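You operate a simulated robot arm through the tools that you are given. There is no shell and no other tool.

Carry out the task below with a simulated robot arm. There is one attempt and no reset: what you move stays moved.

JOB
Wind the blue thread across at speed 2, then lift the yellow lever and switch the winder off.
Fine: switch on and put the lever down first; let it run till it stops. Where these are worked on the way, their far stop is far enough and under half their travel is too little: yellow lever.

Only the result counts: the job must be done as asked and must still hold three seconds after the hand-in. Knocking over, shifting, dropping, spilling or breaking anything else fails it.

ROBOT AND FRAMES
A 7-joint arm with a two-finger parallel gripper, fixed in place. Base frame: the origin is at the foot of the arm, x ahead of it, y to its left, z up; the work surface is at about z = 0.88. Units: m, degrees, N and s.
Its first joint turns from -166.0 to 166.0 degrees. Payload 4.4 kg.
Tool frame: the origin (TCP) lies between the finger pads and is the grasp point; the fingertips stand 0.023 m ahead of it; z points along the fingers, y is the line along which they close. Largest opening 0.094 m; finger width 0.038, thickness 0.01; the body of the gripper, 0.054 by 0.096 m, starts 0.039 m behind the TCP.
Orientation is that of the tool frame in the base frame, as [roll, pitch, yaw] about the fixed x, y, z axes, in that order (R = Rz(yaw) Ry(pitch) Rx(roll)). With the fingers straight down and closing along the base's y, the tool's x points along the base's -x, its y along +y and its z along -z.

CONTROLS
- The arm moves only by the tool servo_tool. Its argument "series" is a list of rows, each an object of numbers (a shift or turn left out is 0, a gripper value left out holds the last): "jaw": the finger opening in m, from 0 to 0.094; "x", "y", "z": the shift along the tool's x, y, z in units of 20 mm (1.0 is 20 mm); "wx", "wy", "wz": the turn, a rotation vector about the tool's x, y, z in units of 8 degrees (1.0 is 8 degrees). In form: [{"jaw": .., "x": .., "y": .., "z": .., "wx": .., "wy": .., "wz": ..}, ...]. A call has 1 to 20 rows; each row shifts and turns the commanded pose from where the row before left it, along the tool's axes as they then stand. A call with a number of a shift or a turn outside -1 to 1 is refused whole. Rows are played at 5 a second. More than 0.05 m and 8.6 degrees between two rows, or a gripper value outside its range, and nothing of the call is played. A pose out of reach is approached as far as the arm can. The call stops where the force on the tool passes 90 N (or 10 N more than at its start, if that is more) or the arm is blocked; 0.2 s more then pass. Each finger travels about 0.108 m/s and halts on what it meets, pressing with about 22 N; the grip force reading is that of the motor and also rises with nothing between the fingers. The clock runs only during rows and for 0.2 s after the last one: add rows that do not move to give the fingers time. It gives the time, the measured TCP pose, the force on the tool (base axes), the opening and the grip force at its end, in the units of the frame above (readings bear some noise), with the torque about the TCP (base axes, N m) and any sound that the robot's microphone picked up.
- Cameras (640 x 400 px; columns grow to the right, rows downward): "scene" is fixed at [0.2199, 0.4992, 1.6705]; the picture's right is [-0.11, -0.99, 0.00], its down [-0.82, 0.09, -0.57] and it looks along [0.56, -0.06, -0.82] (base axes); focal length 309 px, centre (320, 200). "wrist" rides on the gripper at [0.086, 0.016, -0.074] in the tool frame; the picture's right is [-0.18, 0.98, 0.00], its down [-0.58, -0.11, -0.81] and it looks along [-0.79, -0.15, 0.59] (tool axes); focal length 243 px, centre (320, 200). There is no depth. A picture from a camera that has moved, and an enlarged one, comes with that camera's place and axes in the base frame and with its lens.
- snapshot(camera): a new picture of that camera. No time passes.
- inspect(camera, box): a new picture of the part [left, top, right, bottom] of that camera's present view, enlarged. No time passes.
- job_done(): hands the job in; it is judged then, once.

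Nothing tells you positions but the pictures and the camera data. Unless the task says otherwise, let go and move clear before handing in.

The tools are called after "Call:" as name(argument=value, ...) on one line, values as JSON. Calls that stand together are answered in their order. servo_tool: Moves the arm, as the interface text tells. Its arguments: {"type":"object","properties":{"series":{"type":"array"}},"required":["series"]} The other tools are called the same way: snapshot (camera) takes a picture; inspect (camera, box) takes an enlarged picture of a part of a camera's view; job_done () hands the job in.

At the start:

```text
t: 0.0
tcp_pos: [0.5055, 0.3121, 1.2783]
orientation: [-180.0, 0.0, 180.0]
force: [-0.2, 0.7, -0.1]
moment: [0.04, -0.01, -0.04]
finger_gap: 0.0941
gripper_force: 0.1
```

scene: 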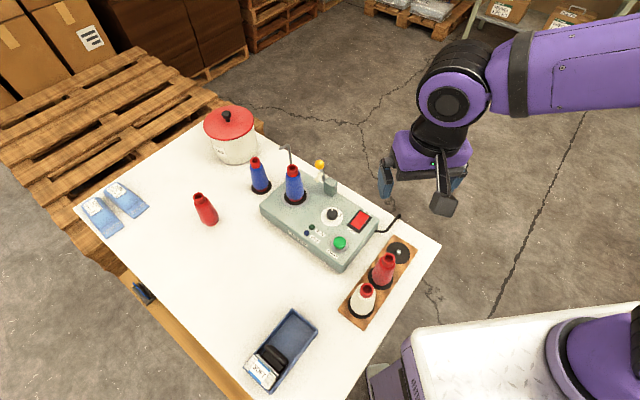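
wrist: 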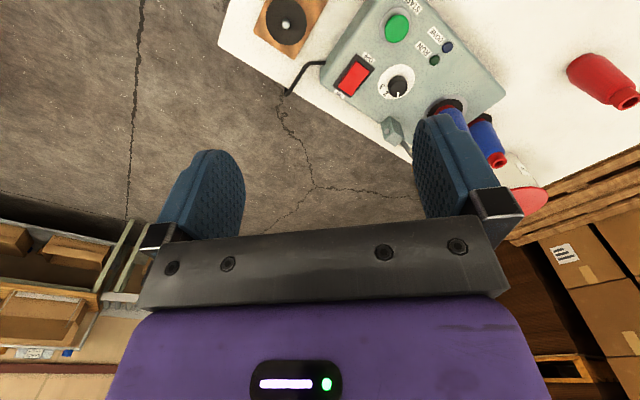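

I see a table with a winder (red rocker switch, dial, green button, lever with a yellow knob) and blue thread cones. I'll look closer before moving.

Call:
inspect(camera="scene", box=[230, 130, 430, 280])

Call:
inspect(camera="wrist", box=[250, 0, 530, 175])

Call:
inspect(camera="scene", box=[290, 190, 390, 270])

Call:
inspect(camera="scene", box=[240, 130, 340, 210])

```text
2.67 times, centred on (330, 205) of scene
camera zoom: at [0.2199, 0.4992, 1.6705], right [-0.11, -0.99, 0.0], down [-0.82, 0.09, -0.57], along [0.56, -0.06, -0.82], focal length 824 px, centre (293, 187)
```

zoom: 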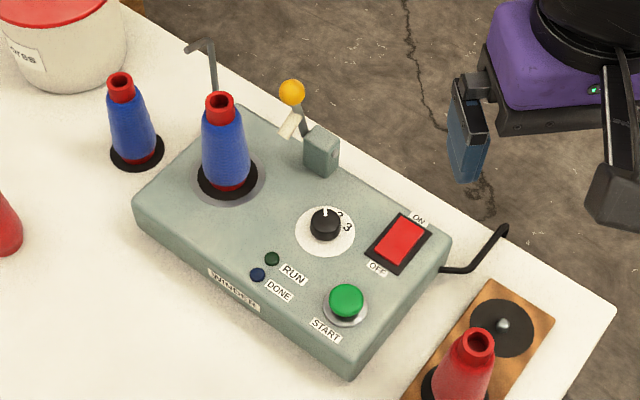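

```text
2.29 times, centred on (390, 88) of wrist
camera zoom: at [0.417, 0.3277, 1.3523], right [0.18, 0.98, 0.0], down [0.58, -0.11, 0.81], along [0.79, -0.15, -0.59], focal length 555 px, centre (160, 457)
```

zoom: 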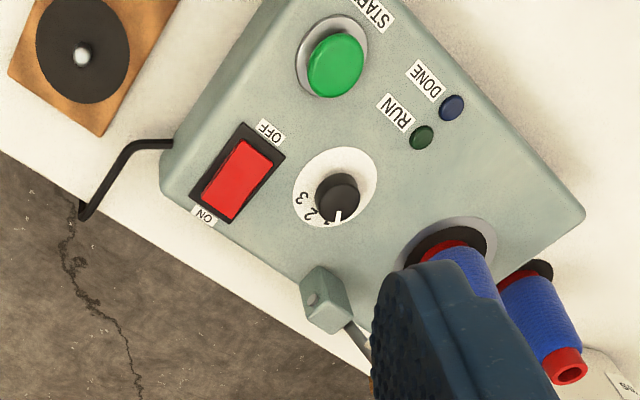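

```text
5.00 times, centred on (340, 230) of scene
camera zoom: at [0.2199, 0.4992, 1.6705], right [-0.11, -0.99, 0.0], down [-0.82, 0.09, -0.57], along [0.56, -0.06, -0.82], focal length 1544 px, centre (220, 50)
```

zoom: 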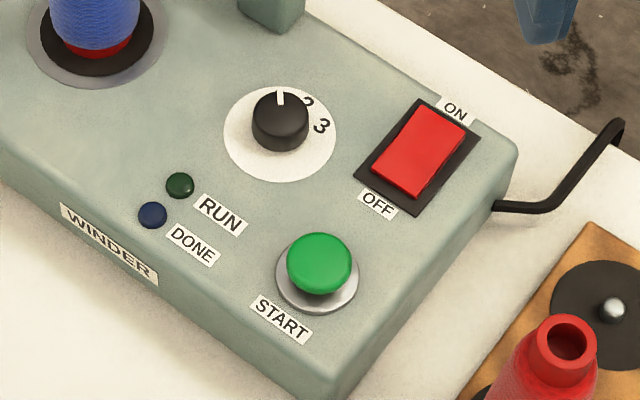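

```text
5.00 times, centred on (290, 170) of scene
camera zoom: at [0.2199, 0.4992, 1.6705], right [-0.11, -0.99, 0.0], down [-0.82, 0.09, -0.57], along [0.56, -0.06, -0.82], focal length 1544 px, centre (470, 350)
```

zoom: 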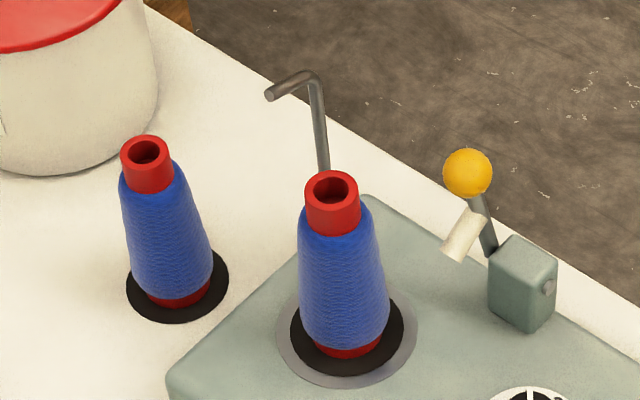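

The winder spindle and the peg behind it both seem to carry blue cones; I need to look at the other cones and tubes before deciding what goes where.

Call:
inspect(camera="scene", box=[330, 220, 430, 330])

Call:
inspect(camera="scene", box=[170, 150, 270, 240])

Call:
inspect(camera="scene", box=[60, 160, 180, 310])

Call:
inspect(camera="scene", box=[230, 300, 330, 400])

Call:
inspect(camera="scene", box=[240, 140, 310, 210])

Call:
inspect(camera="wrist", box=[420, 30, 640, 200])

```text
3.64 times, centred on (380, 275) of scene
camera zoom: at [0.2199, 0.4992, 1.6705], right [-0.11, -0.99, 0.0], down [-0.82, 0.09, -0.57], along [0.56, -0.06, -0.82], focal length 1123 px, centre (102, -73)
```

zoom: 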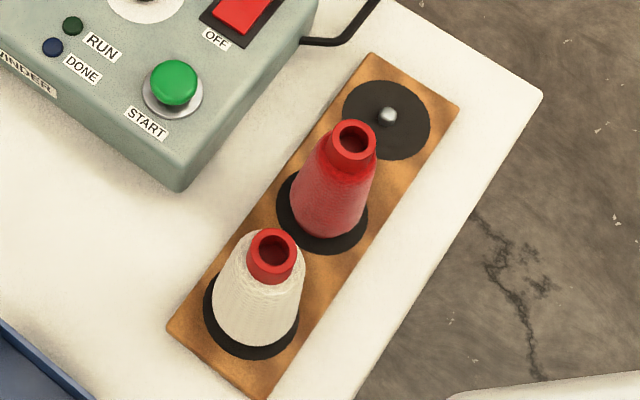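

```text
4.44 times, centred on (220, 195) of scene
camera zoom: at [0.2199, 0.4992, 1.6705], right [-0.11, -0.99, 0.0], down [-0.82, 0.09, -0.57], along [0.56, -0.06, -0.82], focal length 1372 px, centre (764, 222)
```

zoom: 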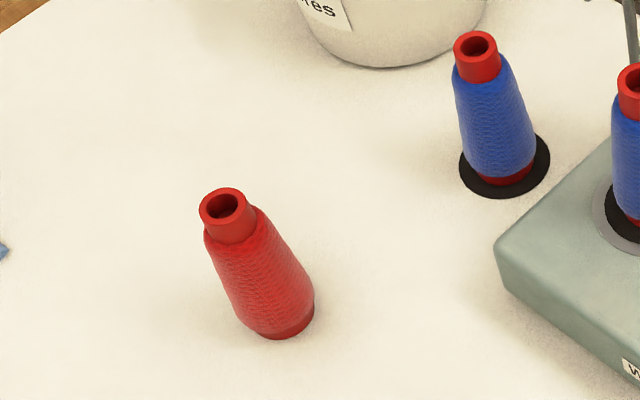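

```text
2.67 times, centred on (120, 235) of scene
camera zoom: at [0.2199, 0.4992, 1.6705], right [-0.11, -0.99, 0.0], down [-0.82, 0.09, -0.57], along [0.56, -0.06, -0.82], focal length 824 px, centre (853, 107)
```

zoom: 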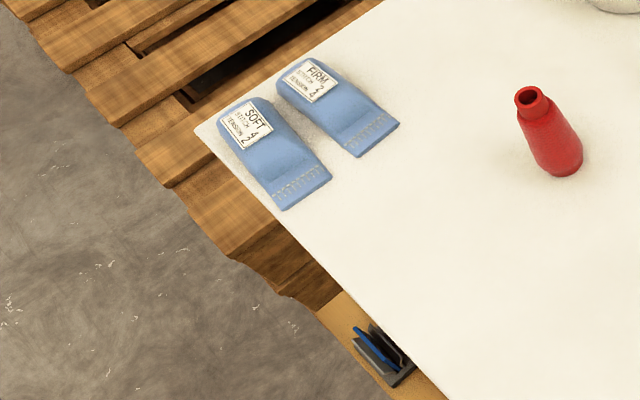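

```text
4.00 times, centred on (280, 350) of scene
camera zoom: at [0.2199, 0.4992, 1.6705], right [-0.11, -0.99, 0.0], down [-0.82, 0.09, -0.57], along [0.56, -0.06, -0.82], focal length 1235 px, centre (480, -400)
```

zoom: 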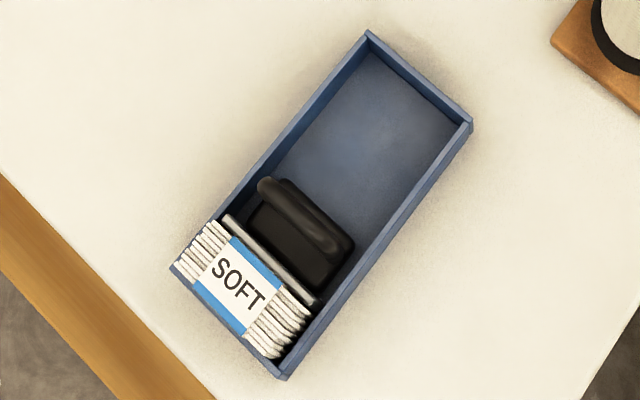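

```text
5.71 times, centred on (275, 175) of scene
camera zoom: at [0.2199, 0.4992, 1.6705], right [-0.11, -0.99, 0.0], down [-0.82, 0.09, -0.57], along [0.56, -0.06, -0.82], focal length 1765 px, centre (577, 343)
```

zoom: 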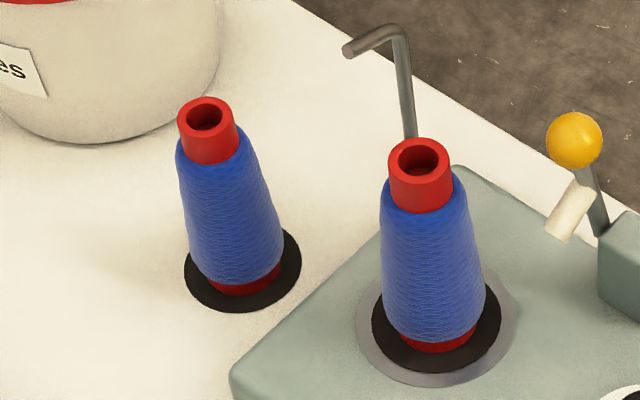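

```text
2.35 times, centred on (530, 115) of wrist
camera zoom: at [0.417, 0.3277, 1.3523], right [0.18, 0.98, 0.0], down [0.58, -0.11, 0.81], along [0.79, -0.15, -0.59], focal length 571 px, centre (-174, 400)
```

zoom: 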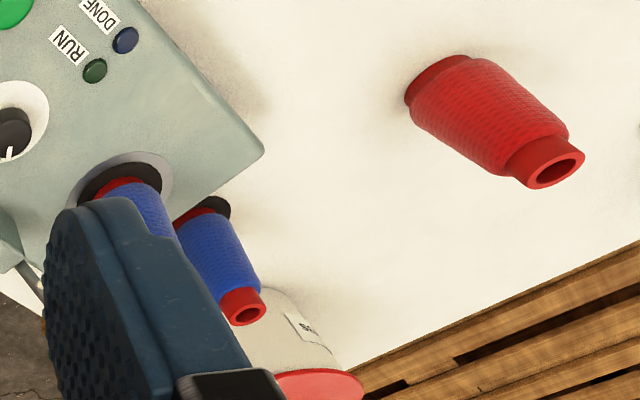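

The blue cones are already mounted on the supply peg and the spindle, so the job is switch on, dial to 2, lever down, START, wait, lever up, switch off. The winder is turned about 45°, with its top near z=0.95. Next I'll move the wrist camera over it for a closer look.

Call:
servo_tool(series=[{"x": -0.547, "y": 0.857, "z": 0.824}, {"x": -0.547, "y": 0.857, "z": 0.824}, {"x": -0.547, "y": 0.857, "z": 0.824}, {"x": -0.547, "y": 0.857, "z": 0.824}, {"x": -0.547, "y": 0.857, "z": 0.824}, {"x": -0.547, "y": 0.857, "z": 0.824}, {"x": -0.547, "y": 0.857, "z": 0.824}, {}])

Call:
snapshot(camera="wrist")

Call:
inspect(camera="wrist", box=[220, 30, 420, 155])

Call:
inspect(camera="wrist", box=[230, 130, 430, 255])

```text
t: 1.8
tcp_pos: [0.5811, 0.4328, 1.1636]
orientation: [-179.9, 0.0, -180.0]
force: [0.2, 0.2, 0.5]
moment: [-0.01, 0.02, -0.03]
finger_gap: 0.094
gripper_force: 0.0
```

```text
taken
camera wrist: at [0.4933, 0.4482, 1.2375], right [0.18, 0.98, 0.0], down [0.58, -0.11, 0.81], along [0.79, -0.15, -0.59], focal length 243 px, centre (320, 200)
```

wrist: 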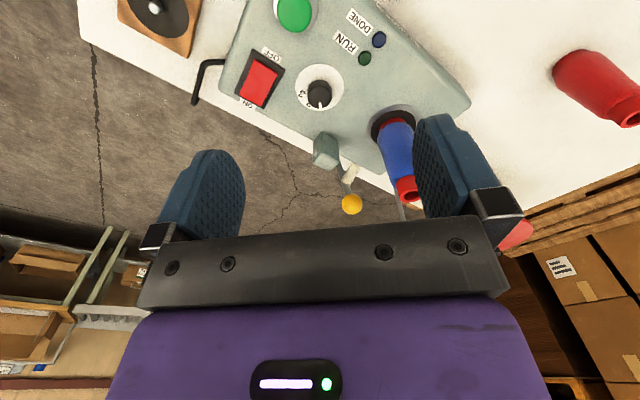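

```text
3.20 times, centred on (320, 92) of wrist
camera zoom: at [0.4933, 0.4482, 1.2375], right [0.18, 0.98, 0.0], down [0.58, -0.11, 0.81], along [0.79, -0.15, -0.59], focal length 776 px, centre (320, 544)
```

zoom: 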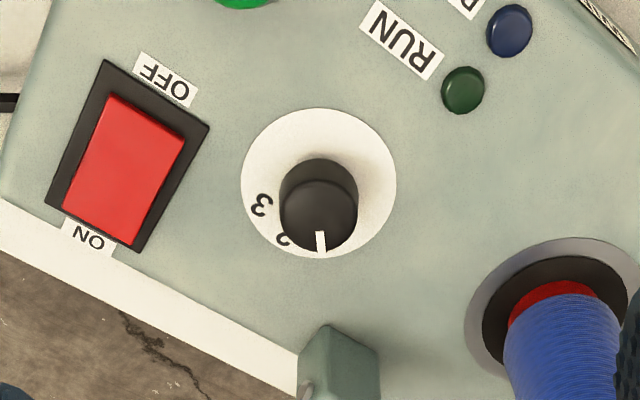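

```text
3.20 times, centred on (330, 192) of wrist
camera zoom: at [0.4933, 0.4482, 1.2375], right [0.18, 0.98, 0.0], down [0.58, -0.11, 0.81], along [0.79, -0.15, -0.59], focal length 776 px, centre (288, 224)
```

zoom: 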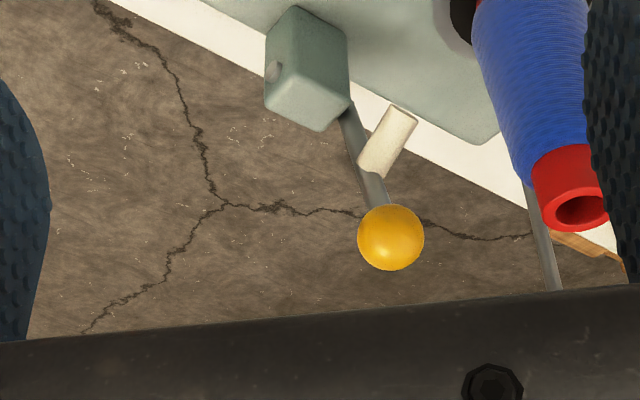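

I place the yellow knob at about (0.751, 0.442, 1.057), the dial at (0.648, 0.419) and the rocker at (0.63, 0.346). Before pressing anything I want a larger view of the rocker's state and the panel height.

Call:
inspect(camera="scene", box=[340, 200, 380, 240])

Call:
inspect(camera="wrist", box=[220, 30, 300, 120])

Call:
inspect(camera="wrist", box=[290, 60, 350, 120])

Call:
inspect(camera="wrist", box=[260, 0, 420, 90])

```text
10.00 times, centred on (360, 220) of scene
camera zoom: at [0.2199, 0.4992, 1.6705], right [-0.11, -0.99, 0.0], down [-0.82, 0.09, -0.57], along [0.56, -0.06, -0.82], focal length 3088 px, centre (-80, 0)
```

zoom: 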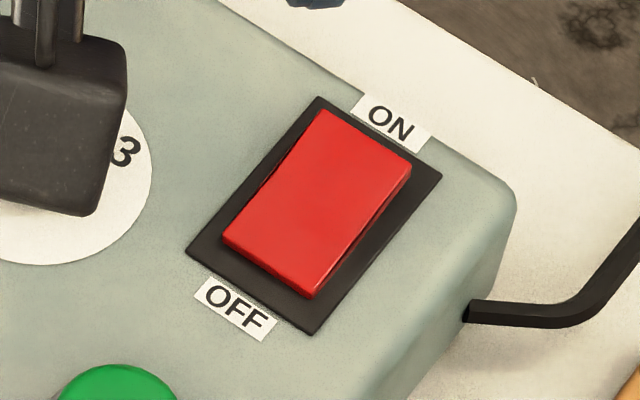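

```text
4.44 times, centred on (260, 75) of wrist
camera zoom: at [0.4933, 0.4482, 1.2375], right [0.18, 0.98, 0.0], down [0.58, -0.11, 0.81], along [0.79, -0.15, -0.59], focal length 1078 px, centre (587, 756)
```

zoom: 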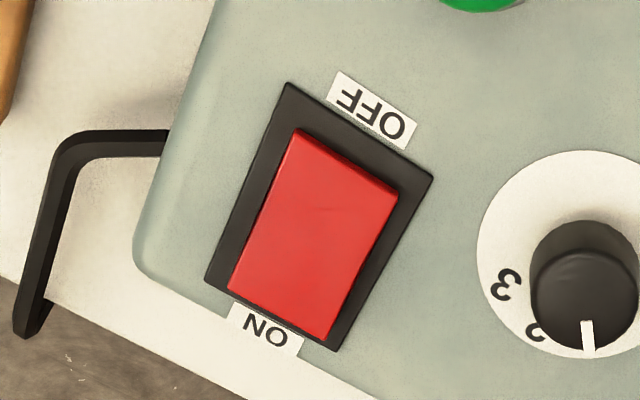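

```text
6.67 times, centred on (320, 90) of wrist
camera zoom: at [0.4933, 0.4482, 1.2375], right [0.18, 0.98, 0.0], down [0.58, -0.11, 0.81], along [0.79, -0.15, -0.59], focal length 1618 px, centre (320, 933)
```

zoom: 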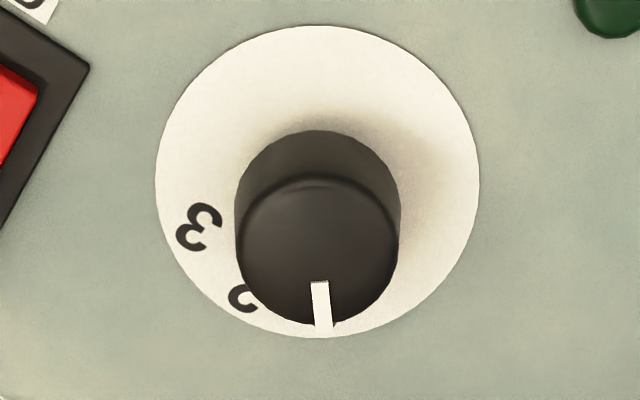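

```text
4.00 times, centred on (340, 45) of wrist
camera zoom: at [0.4933, 0.4482, 1.2375], right [0.18, 0.98, 0.0], down [0.58, -0.11, 0.81], along [0.79, -0.15, -0.59], focal length 970 px, centre (240, 820)
```

zoom: 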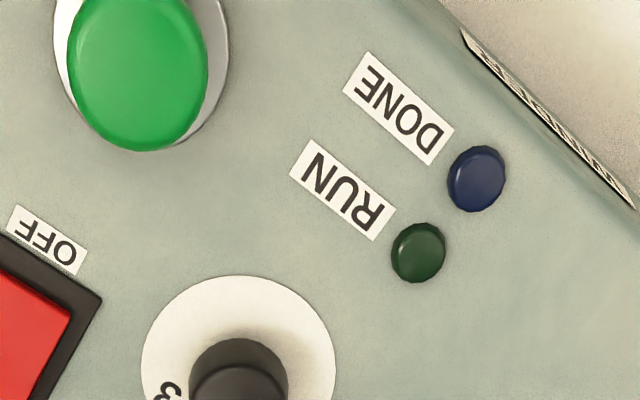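

The rocker's ON end stands proud, so it is off, and the dial points at 1. Position 2 is about 36° clockwise seen from above. Next I'll go above the dial with a narrower opening.

Call:
servo_tool(series=[{"jaw": 0.055, "x": -0.425, "y": -0.088, "z": 0.85}, {"x": -0.425, "y": -0.088, "z": 0.85}, {"x": -0.425, "y": -0.088, "z": 0.85}, {"x": -0.425, "y": -0.088, "z": 0.85}, {"x": -0.425, "y": -0.088, "z": 0.85}, {"x": -0.425, "y": -0.088, "z": 0.85}, {"x": -0.425, "y": -0.088, "z": 0.85}, {"x": -0.425, "y": -0.088, "z": 0.85}, {}])

Call:
snapshot(camera="wrist")

Call:
snapshot(camera="scene")

```text
t: 3.8
tcp_pos: [0.6473, 0.4167, 1.0272]
orientation: [-180.0, 0.0, 179.9]
force: [-0.6, -0.3, -0.2]
moment: [0.0, -0.03, 0.0]
finger_gap: 0.055
gripper_force: 0.1
```

```text
taken
camera wrist: at [0.5601, 0.433, 1.1008], right [0.18, 0.98, 0.0], down [0.58, -0.11, 0.81], along [0.79, -0.15, -0.59], focal length 243 px, centre (320, 200)
```

wrist: 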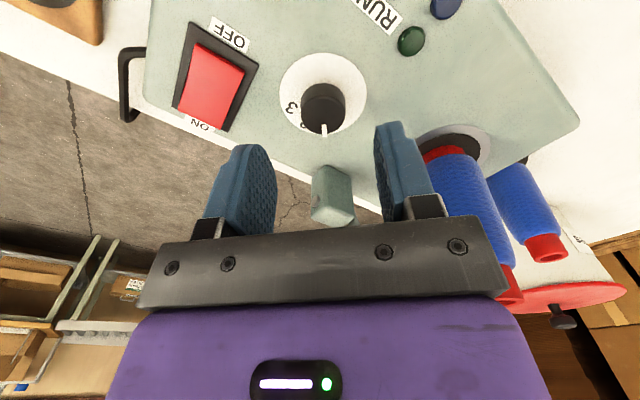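

```text
taken
```

scene: 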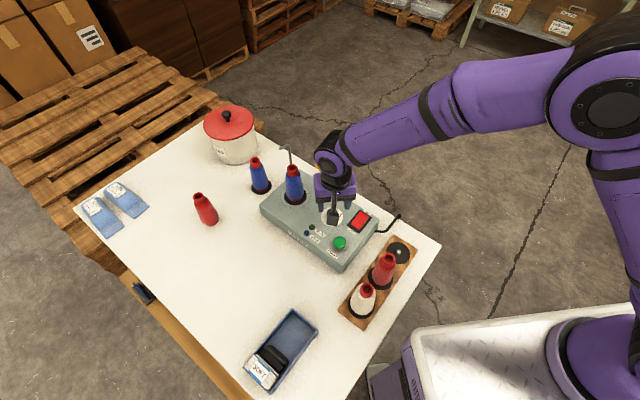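

The dial sits at about (0.646, 0.419), nearly under the TCP. I'll descend in small steps with the fingers either side of it.

Call:
servo_tool(series=[{"y": 0.1, "z": 0.5}, {"z": 0.5}, {"z": 0.5}, {"z": 0.4}, {}])

Call:
snapshot(camera="wrist")

Call:
inspect(camera="scene", box=[280, 160, 380, 250])

```text
t: 5.0
tcp_pos: [0.6482, 0.4195, 0.9891]
orientation: [179.9, 0.0, -180.0]
force: [0.5, -0.5, 0.7]
moment: [0.0, -0.01, 0.01]
finger_gap: 0.0549
gripper_force: 0.1
```

```text
taken
camera wrist: at [0.5605, 0.4348, 1.0629], right [0.18, 0.98, 0.0], down [0.58, -0.11, 0.81], along [0.79, -0.15, -0.59], focal length 243 px, centre (320, 200)
```

wrist: 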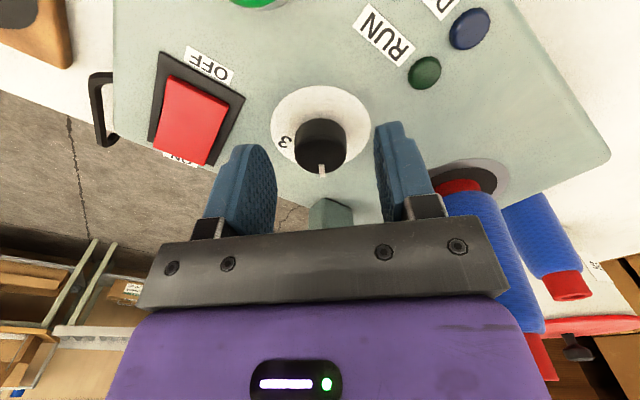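

```text
4.44 times, centred on (330, 205) of scene
camera zoom: at [0.2199, 0.4992, 1.6705], right [-0.11, -0.99, 0.0], down [-0.82, 0.09, -0.57], along [0.56, -0.06, -0.82], focal length 1372 px, centre (276, 178)
```

zoom: 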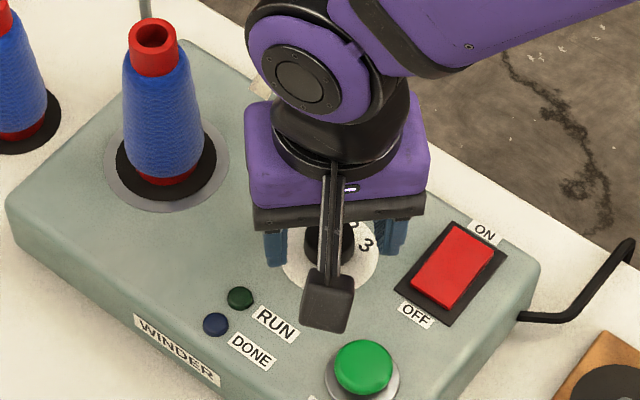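

The fingers straddle the dial correctly. I'll go down slightly, checking force, and then close on it.

Call:
servo_tool(series=[{"z": 0.2}, {"z": 0.25}, {}])

```text
t: 5.8
tcp_pos: [0.6484, 0.4192, 0.9792]
orientation: [-179.9, 0.0, -179.9]
force: [-0.1, -0.1, -0.4]
moment: [-0.01, -0.04, -0.04]
finger_gap: 0.0551
gripper_force: 0.1
```

Call:
servo_tool(series=[{"jaw": 0.04}, {"jaw": 0.03}, {"jaw": 0.02}, {"jaw": 0.02}])

Call:
inspect(camera="wrist", box=[220, 60, 420, 185])

```text
t: 6.8
tcp_pos: [0.6483, 0.4162, 0.9796]
orientation: [-179.9, 0.0, 179.8]
force: [-2.2, -13.7, 3.0]
moment: [-0.36, 0.29, -0.12]
finger_gap: 0.0291
gripper_force: 45.3
```

```text
3.20 times, centred on (320, 122) of wrist
camera zoom: at [0.5609, 0.4335, 1.0533], right [0.19, 0.98, 0.0], down [0.58, -0.11, 0.81], along [0.79, -0.15, -0.59], focal length 776 px, centre (320, 448)
```

zoom: 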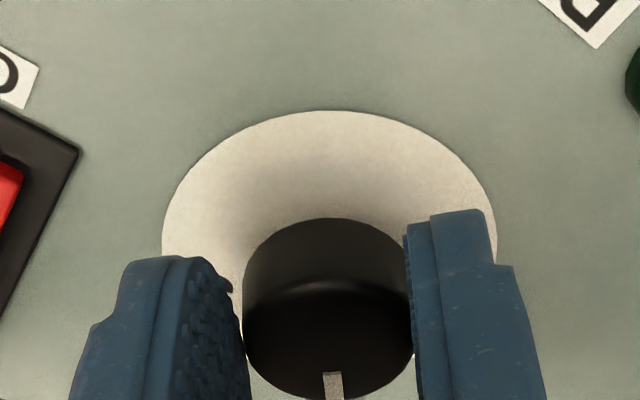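

The knob is held with a gap of 29 mm. The side force says the dial is about 3 mm toward −y, so I'll relax that and turn 36° clockwise.

Call:
servo_tool(series=[{"y": -0.15}, {"wz": 0.75}, {"wz": 0.75}, {"wz": 0.75}, {"wz": 0.75}, {"wz": 0.75}, {"wz": 0.75}, {}])

Call:
inspect(camera="wrist", box=[220, 60, 420, 185])

Call:
inspect(camera="scene", box=[290, 180, 370, 250])

```text
t: 8.6
tcp_pos: [0.6508, 0.4212, 0.98]
orientation: [179.6, 0.1, 144.0]
force: [19.5, 65.4, -13.1]
moment: [1.28, -0.29, 0.53]
finger_gap: 0.0291
gripper_force: 45.3
```

```text
3.20 times, centred on (320, 122) of wrist
camera zoom: at [0.5891, 0.4852, 1.0537], right [0.73, 0.69, 0.01], down [0.4, -0.43, 0.81], along [0.56, -0.58, -0.59], focal length 776 px, centre (320, 448)
```

zoom: 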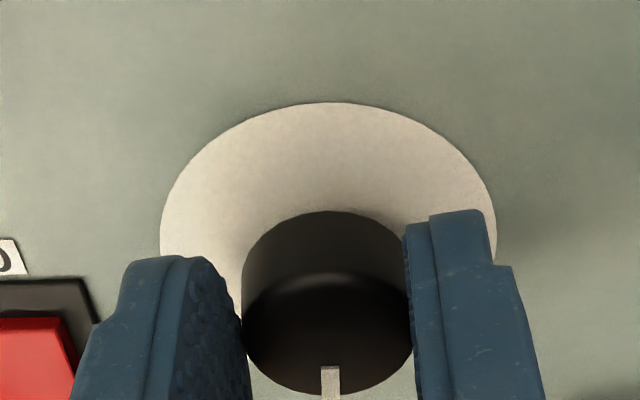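

```text
5.71 times, centred on (330, 215) of scene
camera zoom: at [0.2199, 0.4992, 1.6705], right [-0.11, -0.99, 0.0], down [-0.82, 0.09, -0.57], along [0.56, -0.06, -0.82], focal length 1765 px, centre (263, 114)
```

zoom: 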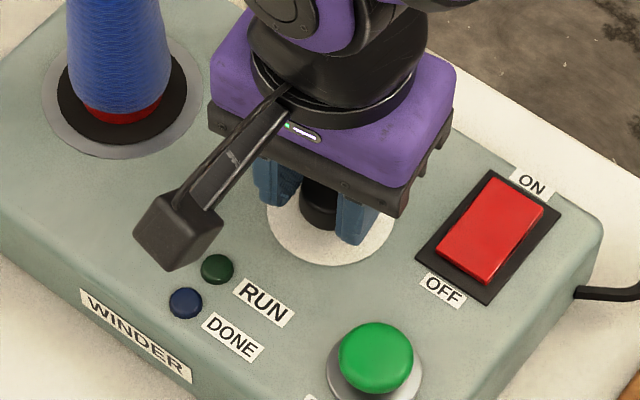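

The dial turned with the gripper, but there is a 65 N side load because the knob is offset from my axis. I'll check whether a null row relaxes it before releasing.

Call:
servo_tool(series=[{}])

```text
t: 9.0
tcp_pos: [0.6518, 0.4216, 0.9791]
orientation: [179.5, 0.1, 144.1]
force: [17.6, 67.8, -11.8]
moment: [1.17, -0.57, 0.55]
finger_gap: 0.0289
gripper_force: 45.5
```

Call:
servo_tool(series=[{"x": 0.07, "y": 0.12}, {"y": 0.1}, {}])

```text
t: 9.8
tcp_pos: [0.6509, 0.4207, 0.9802]
orientation: [-179.9, -0.1, 144.0]
force: [0.6, 40.3, 7.9]
moment: [0.99, -0.21, 0.25]
finger_gap: 0.029
gripper_force: 44.8
```

Call:
servo_tool(series=[{"y": 0.15}, {"y": 0.1}, {}])

```text
t: 10.6
tcp_pos: [0.6511, 0.4211, 0.9801]
orientation: [-179.8, 0.0, 143.9]
force: [-26.8, -4.5, 27.9]
moment: [-0.41, 1.05, -0.16]
finger_gap: 0.0288
gripper_force: 45.6
```

Call:
servo_tool(series=[{"jaw": 0.04}, {"jaw": 0.055}, {}])

Call:
inspect(camera="wrist", box=[220, 60, 420, 185])

```text
t: 11.4
tcp_pos: [0.6547, 0.424, 0.9793]
orientation: [-180.0, 0.0, 144.1]
force: [-0.3, 0.2, -0.6]
moment: [-0.01, 0.01, 0.0]
finger_gap: 0.055
gripper_force: 0.2
```

```text
3.20 times, centred on (320, 122) of wrist
camera zoom: at [0.5923, 0.4881, 1.0529], right [0.73, 0.69, 0.0], down [0.41, -0.43, 0.81], along [0.55, -0.59, -0.59], focal length 776 px, centre (320, 448)
```

zoom: 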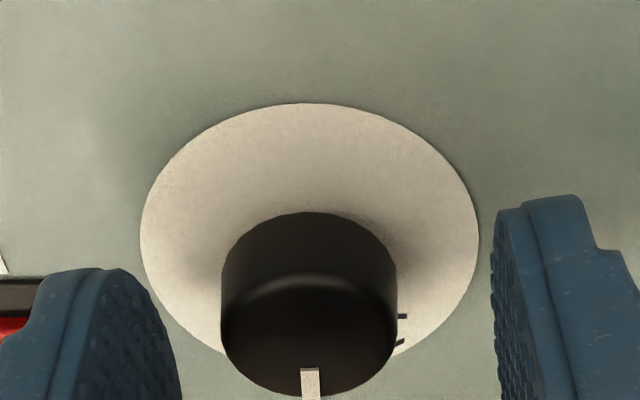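

Released with the dial turned along. I'll rise and check where the pointer is relative to "2".

Call:
servo_tool(series=[{"z": -1}, {"z": -1}, {"z": -1}, {"z": -1}, {"z": -1}, {"z": -1}, {"x": 1}, {"x": 1}, {"x": 1}, {"x": 1}, {}])

Call:
snapshot(camera="wrist")

Call:
inspect(camera="scene", box=[300, 190, 360, 240])

```text
t: 13.8
tcp_pos: [0.5888, 0.4714, 1.1014]
orientation: [180.0, 0.0, 144.0]
force: [-0.3, 0.3, -0.1]
moment: [-0.03, 0.03, 0.01]
finger_gap: 0.0547
gripper_force: 0.0
```

```text
taken
camera wrist: at [0.527, 0.5359, 1.1744], right [0.73, 0.69, 0.0], down [0.41, -0.43, 0.81], along [0.55, -0.59, -0.59], focal length 243 px, centre (320, 200)
```

wrist: 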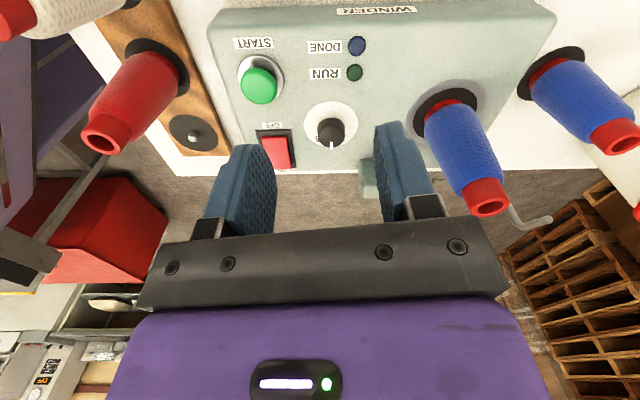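

```text
8.00 times, centred on (330, 215) of scene
camera zoom: at [0.2199, 0.4992, 1.6705], right [-0.11, -0.99, 0.0], down [-0.82, 0.09, -0.57], along [0.56, -0.06, -0.82], focal length 2471 px, centre (240, 80)
```

zoom: 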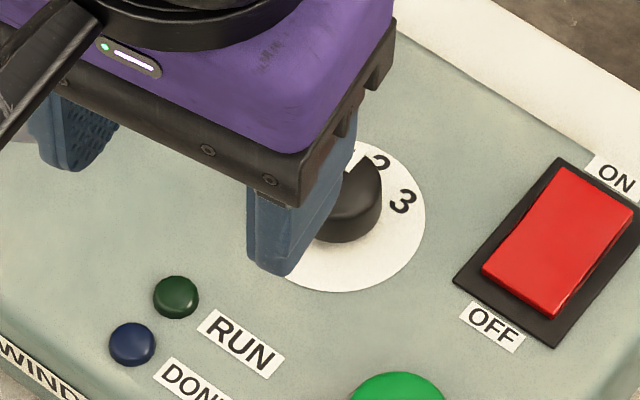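

The gripper hides the pointer from the scene camera. I'll turn the tool to line up with the winder (yaw −135°) and move over the switch's ON end, then check the dial from there.

Call:
servo_tool(series=[{"jaw": 0.0, "wz": -0.92}, {"wz": -0.92}, {"wz": -0.92}, {"wz": -0.92}, {"wz": -0.92}, {"wz": -0.92}, {"wz": -0.92}, {"wz": -0.92}, {"wz": -0.92}, {"wz": -0.92}, {"wz": -0.92}, {}])

Call:
servo_tool(series=[{"x": 0.36, "y": -0.834}, {"x": 0.36, "y": -0.834}, {"x": 0.36, "y": -0.834}, {"x": 0.36, "y": -0.834}, {"x": 0.36, "y": -0.834}, {"x": 0.36, "y": -0.834}, {"x": 0.36, "y": -0.834}, {"x": 0.36, "y": -0.834}, {}])

Call:
snapshot(camera="wrist")

Call:
inspect(camera="scene", box=[300, 180, 380, 240])

```text
t: 16.4
tcp_pos: [0.5891, 0.4709, 1.1001]
orientation: [-180.0, 0.1, -135.1]
force: [-0.2, -0.7, -0.3]
moment: [-0.02, 0.0, -0.01]
finger_gap: 0.0
gripper_force: 22.2
```

```text
t: 18.4
tcp_pos: [0.6418, 0.3365, 1.1]
orientation: [-180.0, 0.0, -135.1]
force: [-0.6, 0.6, -0.1]
moment: [0.02, 0.04, -0.02]
finger_gap: 0.0
gripper_force: 21.8
```

```text
taken
camera wrist: at [0.569, 0.2873, 1.1738], right [-0.56, 0.83, 0.0], down [0.49, 0.33, 0.81], along [0.67, 0.45, -0.59], focal length 243 px, centre (320, 200)
```

wrist: 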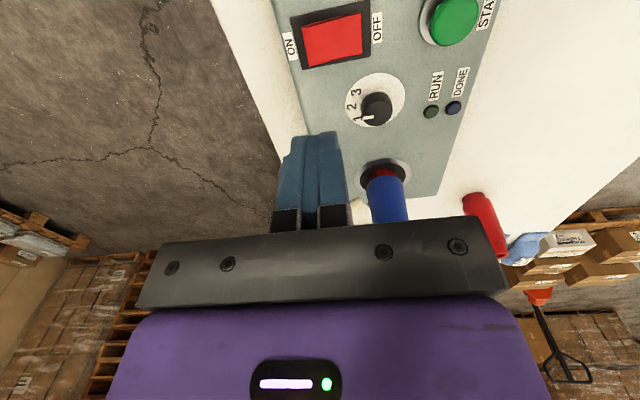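

```text
6.67 times, centred on (340, 210) of scene
camera zoom: at [0.2199, 0.4992, 1.6705], right [-0.11, -0.99, 0.0], down [-0.82, 0.09, -0.57], along [0.56, -0.06, -0.82], focal length 2059 px, centre (187, 133)
```

zoom: 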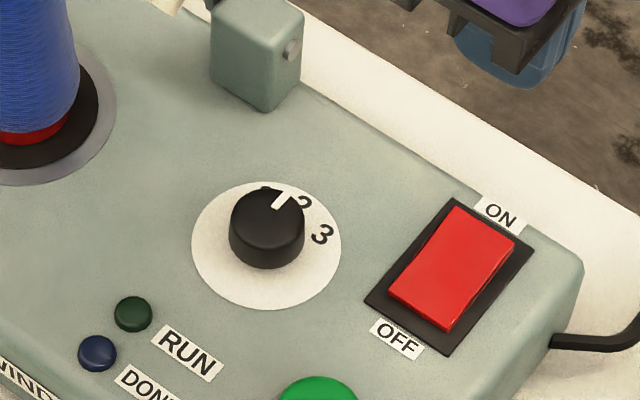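

Call:
inspect(camera="wrist", box=[330, 60, 420, 140])

Call:
inspect(camera="scene", box=[320, 200, 345, 220])

```text
5.00 times, centred on (375, 100) of wrist
camera zoom: at [0.569, 0.2873, 1.1738], right [-0.56, 0.83, 0.0], down [0.49, 0.33, 0.81], along [0.67, 0.45, -0.59], focal length 1213 px, centre (45, 700)
```

zoom: 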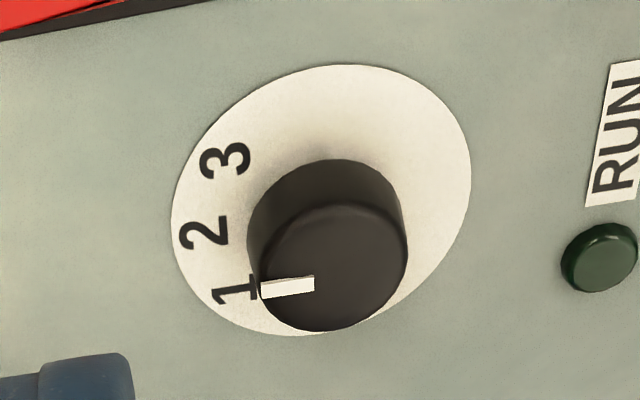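

```text
16.00 times, centred on (332, 210) of scene
camera zoom: at [0.2199, 0.4992, 1.6705], right [-0.11, -0.99, 0.0], down [-0.82, 0.09, -0.57], along [0.56, -0.06, -0.82], focal length 4941 px, centre (120, 40)
```

zoom: 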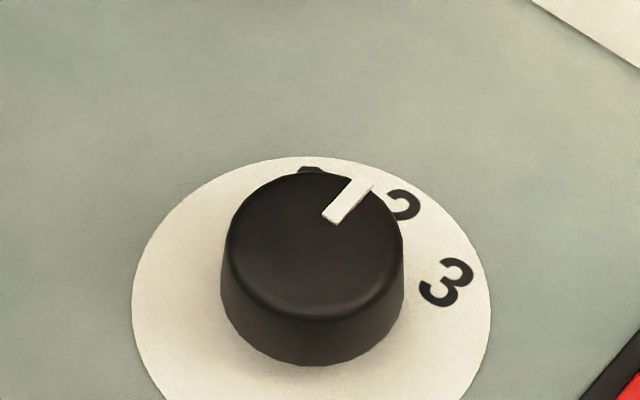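

The pointer is at 2 in both views: the pointer and the "2" mark lie at the same angle. Now I'll descend over the rocker's ON end.

Call:
servo_tool(series=[{"z": 0.9}, {"z": 0.9}, {"z": 0.9}, {"z": 0.9}, {"z": 0.9}, {}])

Call:
snapshot(camera="wrist")

Call:
inspect(camera="scene", box=[320, 180, 400, 250])

```text
t: 19.8
tcp_pos: [0.6426, 0.3335, 1.0083]
orientation: [-180.0, 0.2, -135.2]
force: [-0.1, -0.5, -0.3]
moment: [0.01, 0.03, -0.03]
finger_gap: 0.0001
gripper_force: 22.1
```

```text
taken
camera wrist: at [0.5687, 0.2845, 1.0825], right [-0.56, 0.83, 0.0], down [0.49, 0.33, 0.81], along [0.67, 0.45, -0.59], focal length 243 px, centre (320, 200)
```

wrist: 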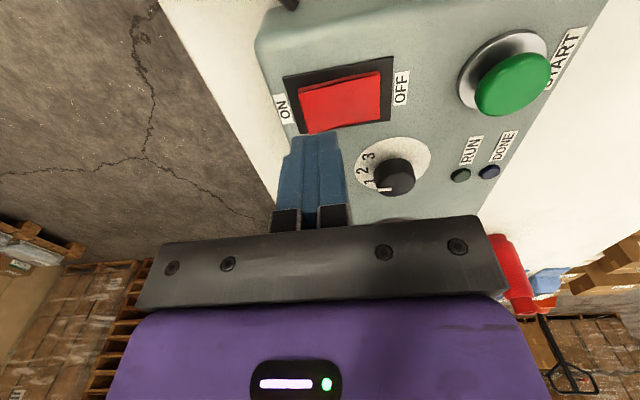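

```text
5.71 times, centred on (360, 215) of scene
camera zoom: at [0.2199, 0.4992, 1.6705], right [-0.11, -0.99, 0.0], down [-0.82, 0.09, -0.57], along [0.56, -0.06, -0.82], focal length 1765 px, centre (91, 114)
```

zoom: 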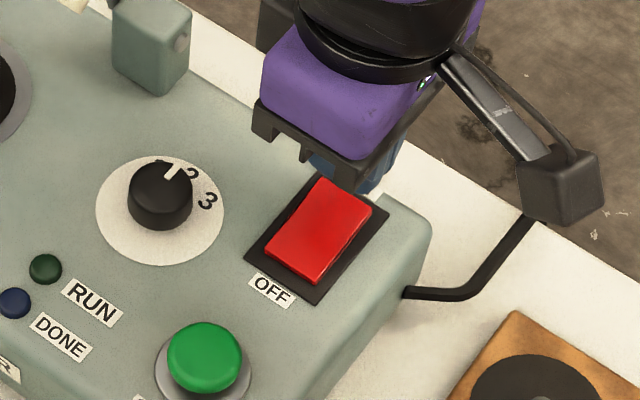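

The tip is above the ON end, slightly too far outward. I'll correct it by 4 mm and descend gently until contact.

Call:
servo_tool(series=[{"x": -0.1, "y": 0.18}, {"z": 0.25}, {"z": 0.25}, {"z": 0.25}, {"z": 0.25}, {}])

Call:
snapshot(camera="wrist")

Call:
inspect(camera="scene", box=[330, 190, 390, 240])

```text
t: 21.2
tcp_pos: [0.6401, 0.3398, 0.9907]
orientation: [-180.0, 0.1, -135.1]
force: [0.2, 0.6, 0.1]
moment: [0.03, 0.02, -0.03]
finger_gap: 0.0
gripper_force: 22.0
```

```text
taken
camera wrist: at [0.5672, 0.2894, 1.0638], right [-0.56, 0.83, 0.0], down [0.49, 0.33, 0.81], along [0.67, 0.45, -0.59], focal length 243 px, centre (320, 200)
```

wrist: 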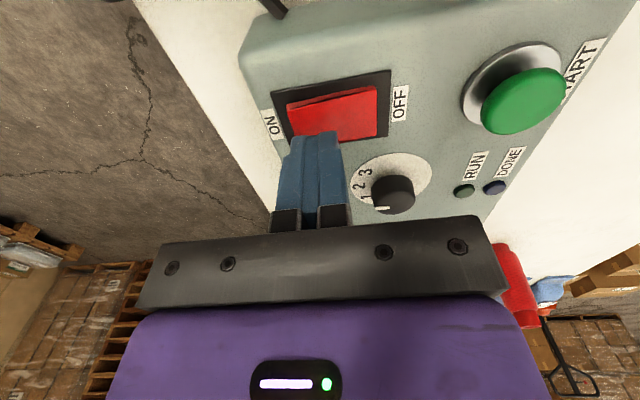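

```text
8.00 times, centred on (360, 215) of scene
camera zoom: at [0.2199, 0.4992, 1.6705], right [-0.11, -0.99, 0.0], down [-0.82, 0.09, -0.57], along [0.56, -0.06, -0.82], focal length 2471 px, centre (0, 80)
```

zoom: 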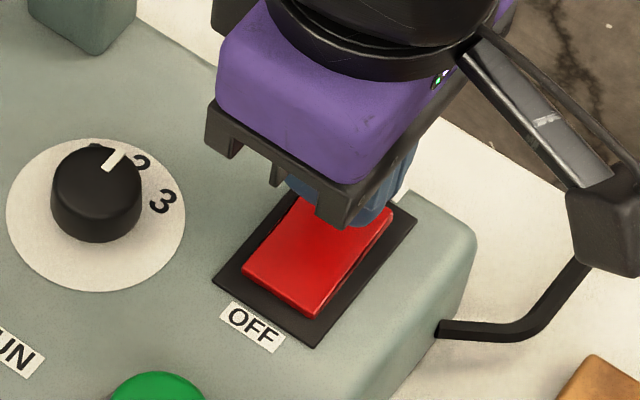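

Alignment looks right, so I'll keep descending in small steps until the rocker clicks over.

Call:
servo_tool(series=[{"z": 0.2}, {"z": 0.2}, {"z": 0.2}, {}])

Call:
inspect(camera="scene", box=[330, 190, 390, 240])

Call:
snapshot(camera="wrist")

```text
t: 22.2
tcp_pos: [0.64, 0.3406, 0.9784]
orientation: [-180.0, 0.1, -135.1]
force: [-0.7, -0.5, 0.4]
moment: [0.02, 0.0, 0.02]
finger_gap: 0.0002
gripper_force: 22.2
```

```text
8.00 times, centred on (360, 215) of scene
camera zoom: at [0.2199, 0.4992, 1.6705], right [-0.11, -0.99, 0.0], down [-0.82, 0.09, -0.57], along [0.56, -0.06, -0.82], focal length 2471 px, centre (0, 80)
```

zoom: 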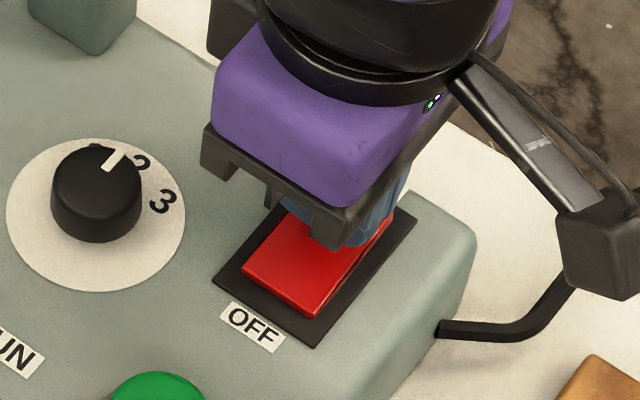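

```text
taken
camera wrist: at [0.5667, 0.29, 1.0518], right [-0.56, 0.83, 0.0], down [0.49, 0.33, 0.81], along [0.67, 0.45, -0.59], focal length 243 px, centre (320, 200)
```

wrist: 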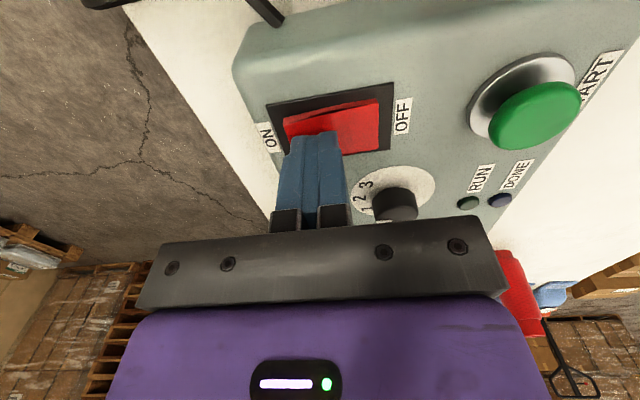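

Call:
servo_tool(series=[{"z": 0.15}, {"z": 0.15}, {"z": 0.15}, {}])

Call:
snapshot(camera="wrist")

```text
t: 23.2
tcp_pos: [0.6409, 0.3398, 0.9723]
orientation: [179.9, 0.3, -135.0]
force: [-0.7, -7.2, 47.3]
moment: [-0.18, 0.6, 0.06]
finger_gap: 0.0001
gripper_force: 21.8
```

```text
taken
camera wrist: at [0.5669, 0.2894, 1.0456], right [-0.56, 0.83, 0.0], down [0.49, 0.33, 0.81], along [0.67, 0.46, -0.59], focal length 243 px, centre (320, 200)
```

wrist: 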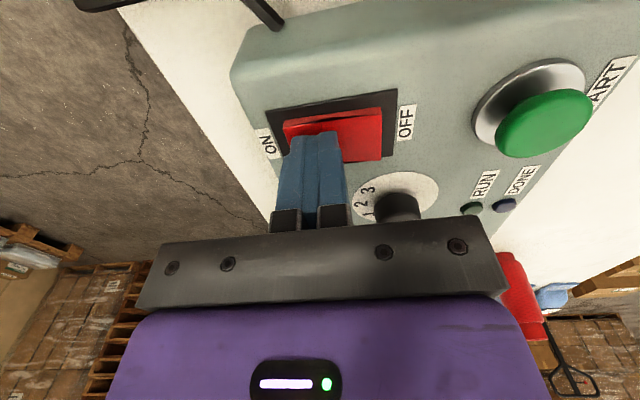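

Contact at 47 N, and the OFF end now looks raised. I'll lift and check the rocker.

Call:
servo_tool(series=[{"z": -0.5}, {"z": -1}, {"z": -1}, {"z": -1}, {"z": -1}, {}])

Call:
inspect(camera="wrist", box=[250, 20, 550, 210])

Call:
inspect(camera="scene", box=[330, 190, 390, 240])

```text
t: 24.6
tcp_pos: [0.6427, 0.3379, 1.0599]
orientation: [179.9, 0.0, -135.2]
force: [-0.3, 0.5, -0.2]
moment: [-0.03, 0.0, 0.01]
finger_gap: 0.0
gripper_force: 22.1
```

```text
2.11 times, centred on (400, 115) of wrist
camera zoom: at [0.5684, 0.289, 1.1327], right [-0.56, 0.83, 0.0], down [0.49, 0.33, 0.81], along [0.67, 0.45, -0.59], focal length 511 px, centre (152, 379)
```

zoom: 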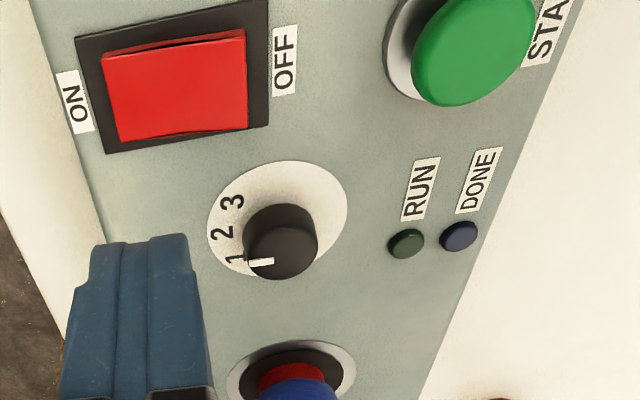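

```text
8.00 times, centred on (360, 215) of scene
camera zoom: at [0.2199, 0.4992, 1.6705], right [-0.11, -0.99, 0.0], down [-0.82, 0.09, -0.57], along [0.56, -0.06, -0.82], focal length 2471 px, centre (0, 80)
```

zoom: 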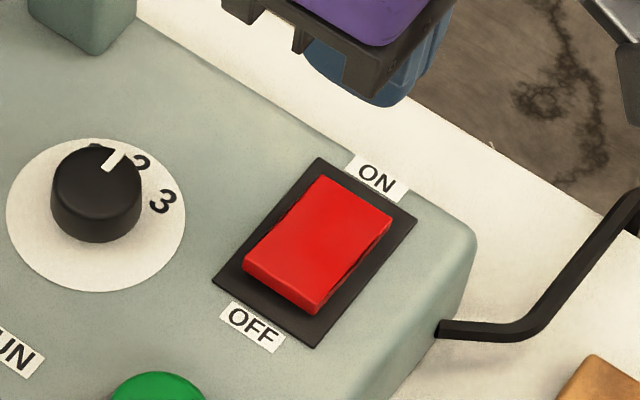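

The switch is on: the rocker's OFF end is raised. Now the lever: I'll go up and over to the back side of the yellow knob, lining up slightly away from the cone.

Call:
servo_tool(series=[{"z": -1}, {"z": -1}, {"z": -1}, {"x": -0.983, "y": -0.347}, {"x": -0.983, "y": -0.347}, {"x": -0.983, "y": -0.347}, {"x": -0.983, "y": -0.347}, {"x": -0.983, "y": -0.347}, {"x": -0.983, "y": -0.347}, {"x": -0.983, "y": -0.347}, {}])

Call:
snapshot(camera="wrist")

Call:
inspect(camera="scene", box=[270, 120, 370, 210])

```text
t: 27.0
tcp_pos: [0.7742, 0.4031, 1.1173]
orientation: [180.0, 0.0, -135.1]
force: [0.3, 0.0, -0.2]
moment: [-0.03, 0.02, -0.01]
finger_gap: 0.0002
gripper_force: 22.5
```

```text
taken
camera wrist: at [0.6999, 0.3543, 1.1916], right [-0.56, 0.83, 0.0], down [0.49, 0.33, 0.81], along [0.67, 0.45, -0.59], focal length 243 px, centre (320, 200)
```

wrist: 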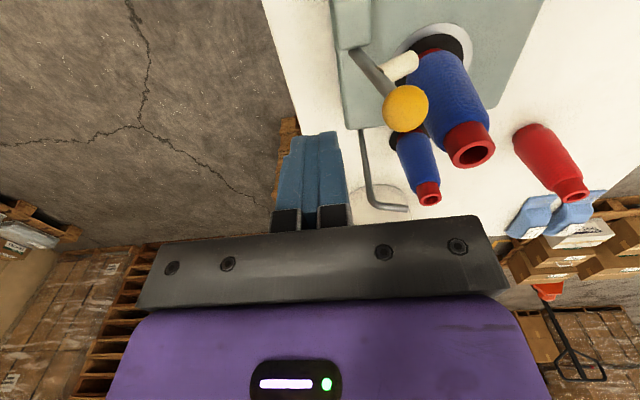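

```text
4.44 times, centred on (320, 165) of scene
camera zoom: at [0.2199, 0.4992, 1.6705], right [-0.11, -0.99, 0.0], down [-0.82, 0.09, -0.57], along [0.56, -0.06, -0.82], focal length 1372 px, centre (320, 356)
```

zoom: 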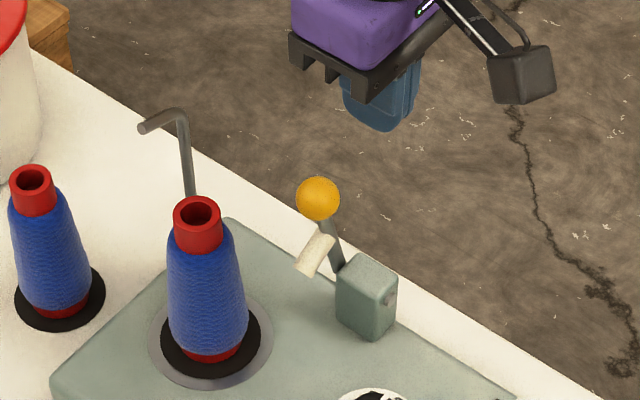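

I place the knob at (0.747, 0.4425, 1.061), with the fingers behind it and offset away from the cone. I'll descend behind it and push it forward.

Call:
servo_tool(series=[{"z": 1}, {"z": 1}, {"z": 0.8}, {"y": 0.5}, {"y": 0.5}, {"y": 0.3}, {"y": 0.3}, {"y": 0.3}, {"y": 0.3}, {"y": 0.3}, {}])

Call:
snapshot(camera="wrist")

Call:
inspect(camera="scene", box=[270, 120, 370, 210])

```text
t: 29.4
tcp_pos: [0.7376, 0.4399, 1.0622]
orientation: [-180.0, -0.1, -135.0]
force: [0.6, 0.3, -0.4]
moment: [-0.01, -0.03, -0.02]
finger_gap: 0.0
gripper_force: 22.3
```

```text
taken
camera wrist: at [0.6637, 0.3891, 1.1359], right [-0.56, 0.83, 0.0], down [0.49, 0.33, 0.81], along [0.67, 0.45, -0.59], focal length 243 px, centre (320, 200)
```

wrist: 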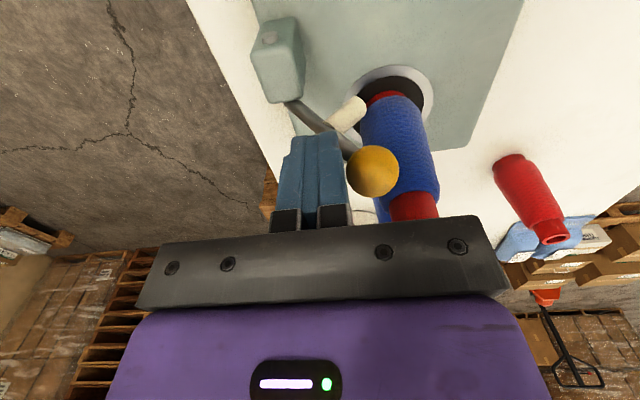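

```text
4.44 times, centred on (320, 165) of scene
camera zoom: at [0.2199, 0.4992, 1.6705], right [-0.11, -0.99, 0.0], down [-0.82, 0.09, -0.57], along [0.56, -0.06, -0.82], focal length 1372 px, centre (320, 356)
```

zoom: 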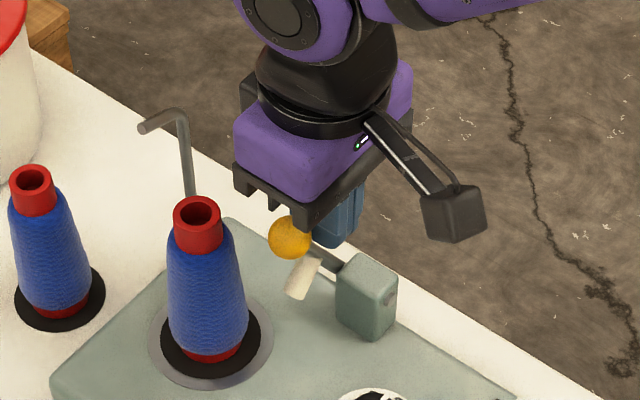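

The lever is swinging down freely. I'll continue along its arc, shifted 4 mm further from the cone.

Call:
servo_tool(series=[{"x": 0.2}, {"y": 0.3, "z": 0.1}, {"y": 0.3, "z": 0.15}, {"y": 0.3, "z": 0.15}, {"y": 0.3, "z": 0.2}, {"y": 0.3, "z": 0.2}, {}])

Call:
snapshot(camera="wrist")

Call:
inspect(camera="scene", box=[270, 120, 370, 210])

```text
t: 31.0
tcp_pos: [0.7125, 0.4578, 1.0467]
orientation: [-180.0, 0.0, -135.0]
force: [0.2, -0.3, 0.9]
moment: [-0.01, 0.02, -0.03]
finger_gap: 0.0
gripper_force: 21.6
```

```text
taken
camera wrist: at [0.6404, 0.4075, 1.1206], right [-0.56, 0.83, 0.0], down [0.49, 0.33, 0.81], along [0.67, 0.45, -0.59], focal length 243 px, centre (320, 200)
```

wrist: 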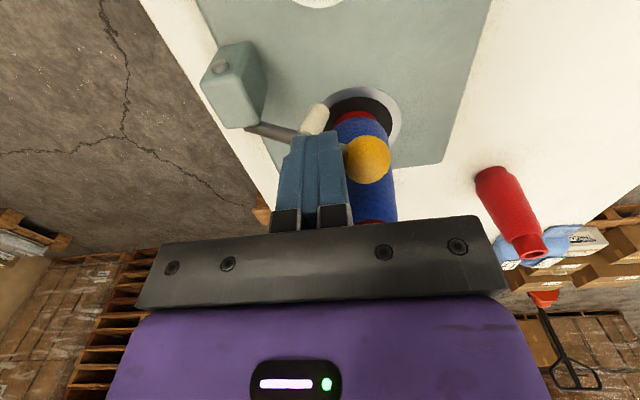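

```text
4.44 times, centred on (320, 165) of scene
camera zoom: at [0.2199, 0.4992, 1.6705], right [-0.11, -0.99, 0.0], down [-0.82, 0.09, -0.57], along [0.56, -0.06, -0.82], focal length 1372 px, centre (320, 356)
```

zoom: 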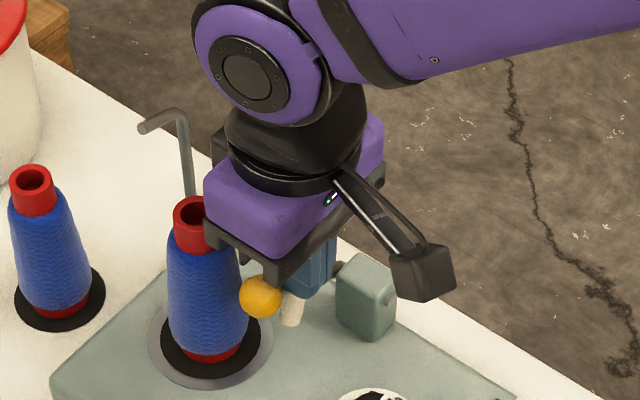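

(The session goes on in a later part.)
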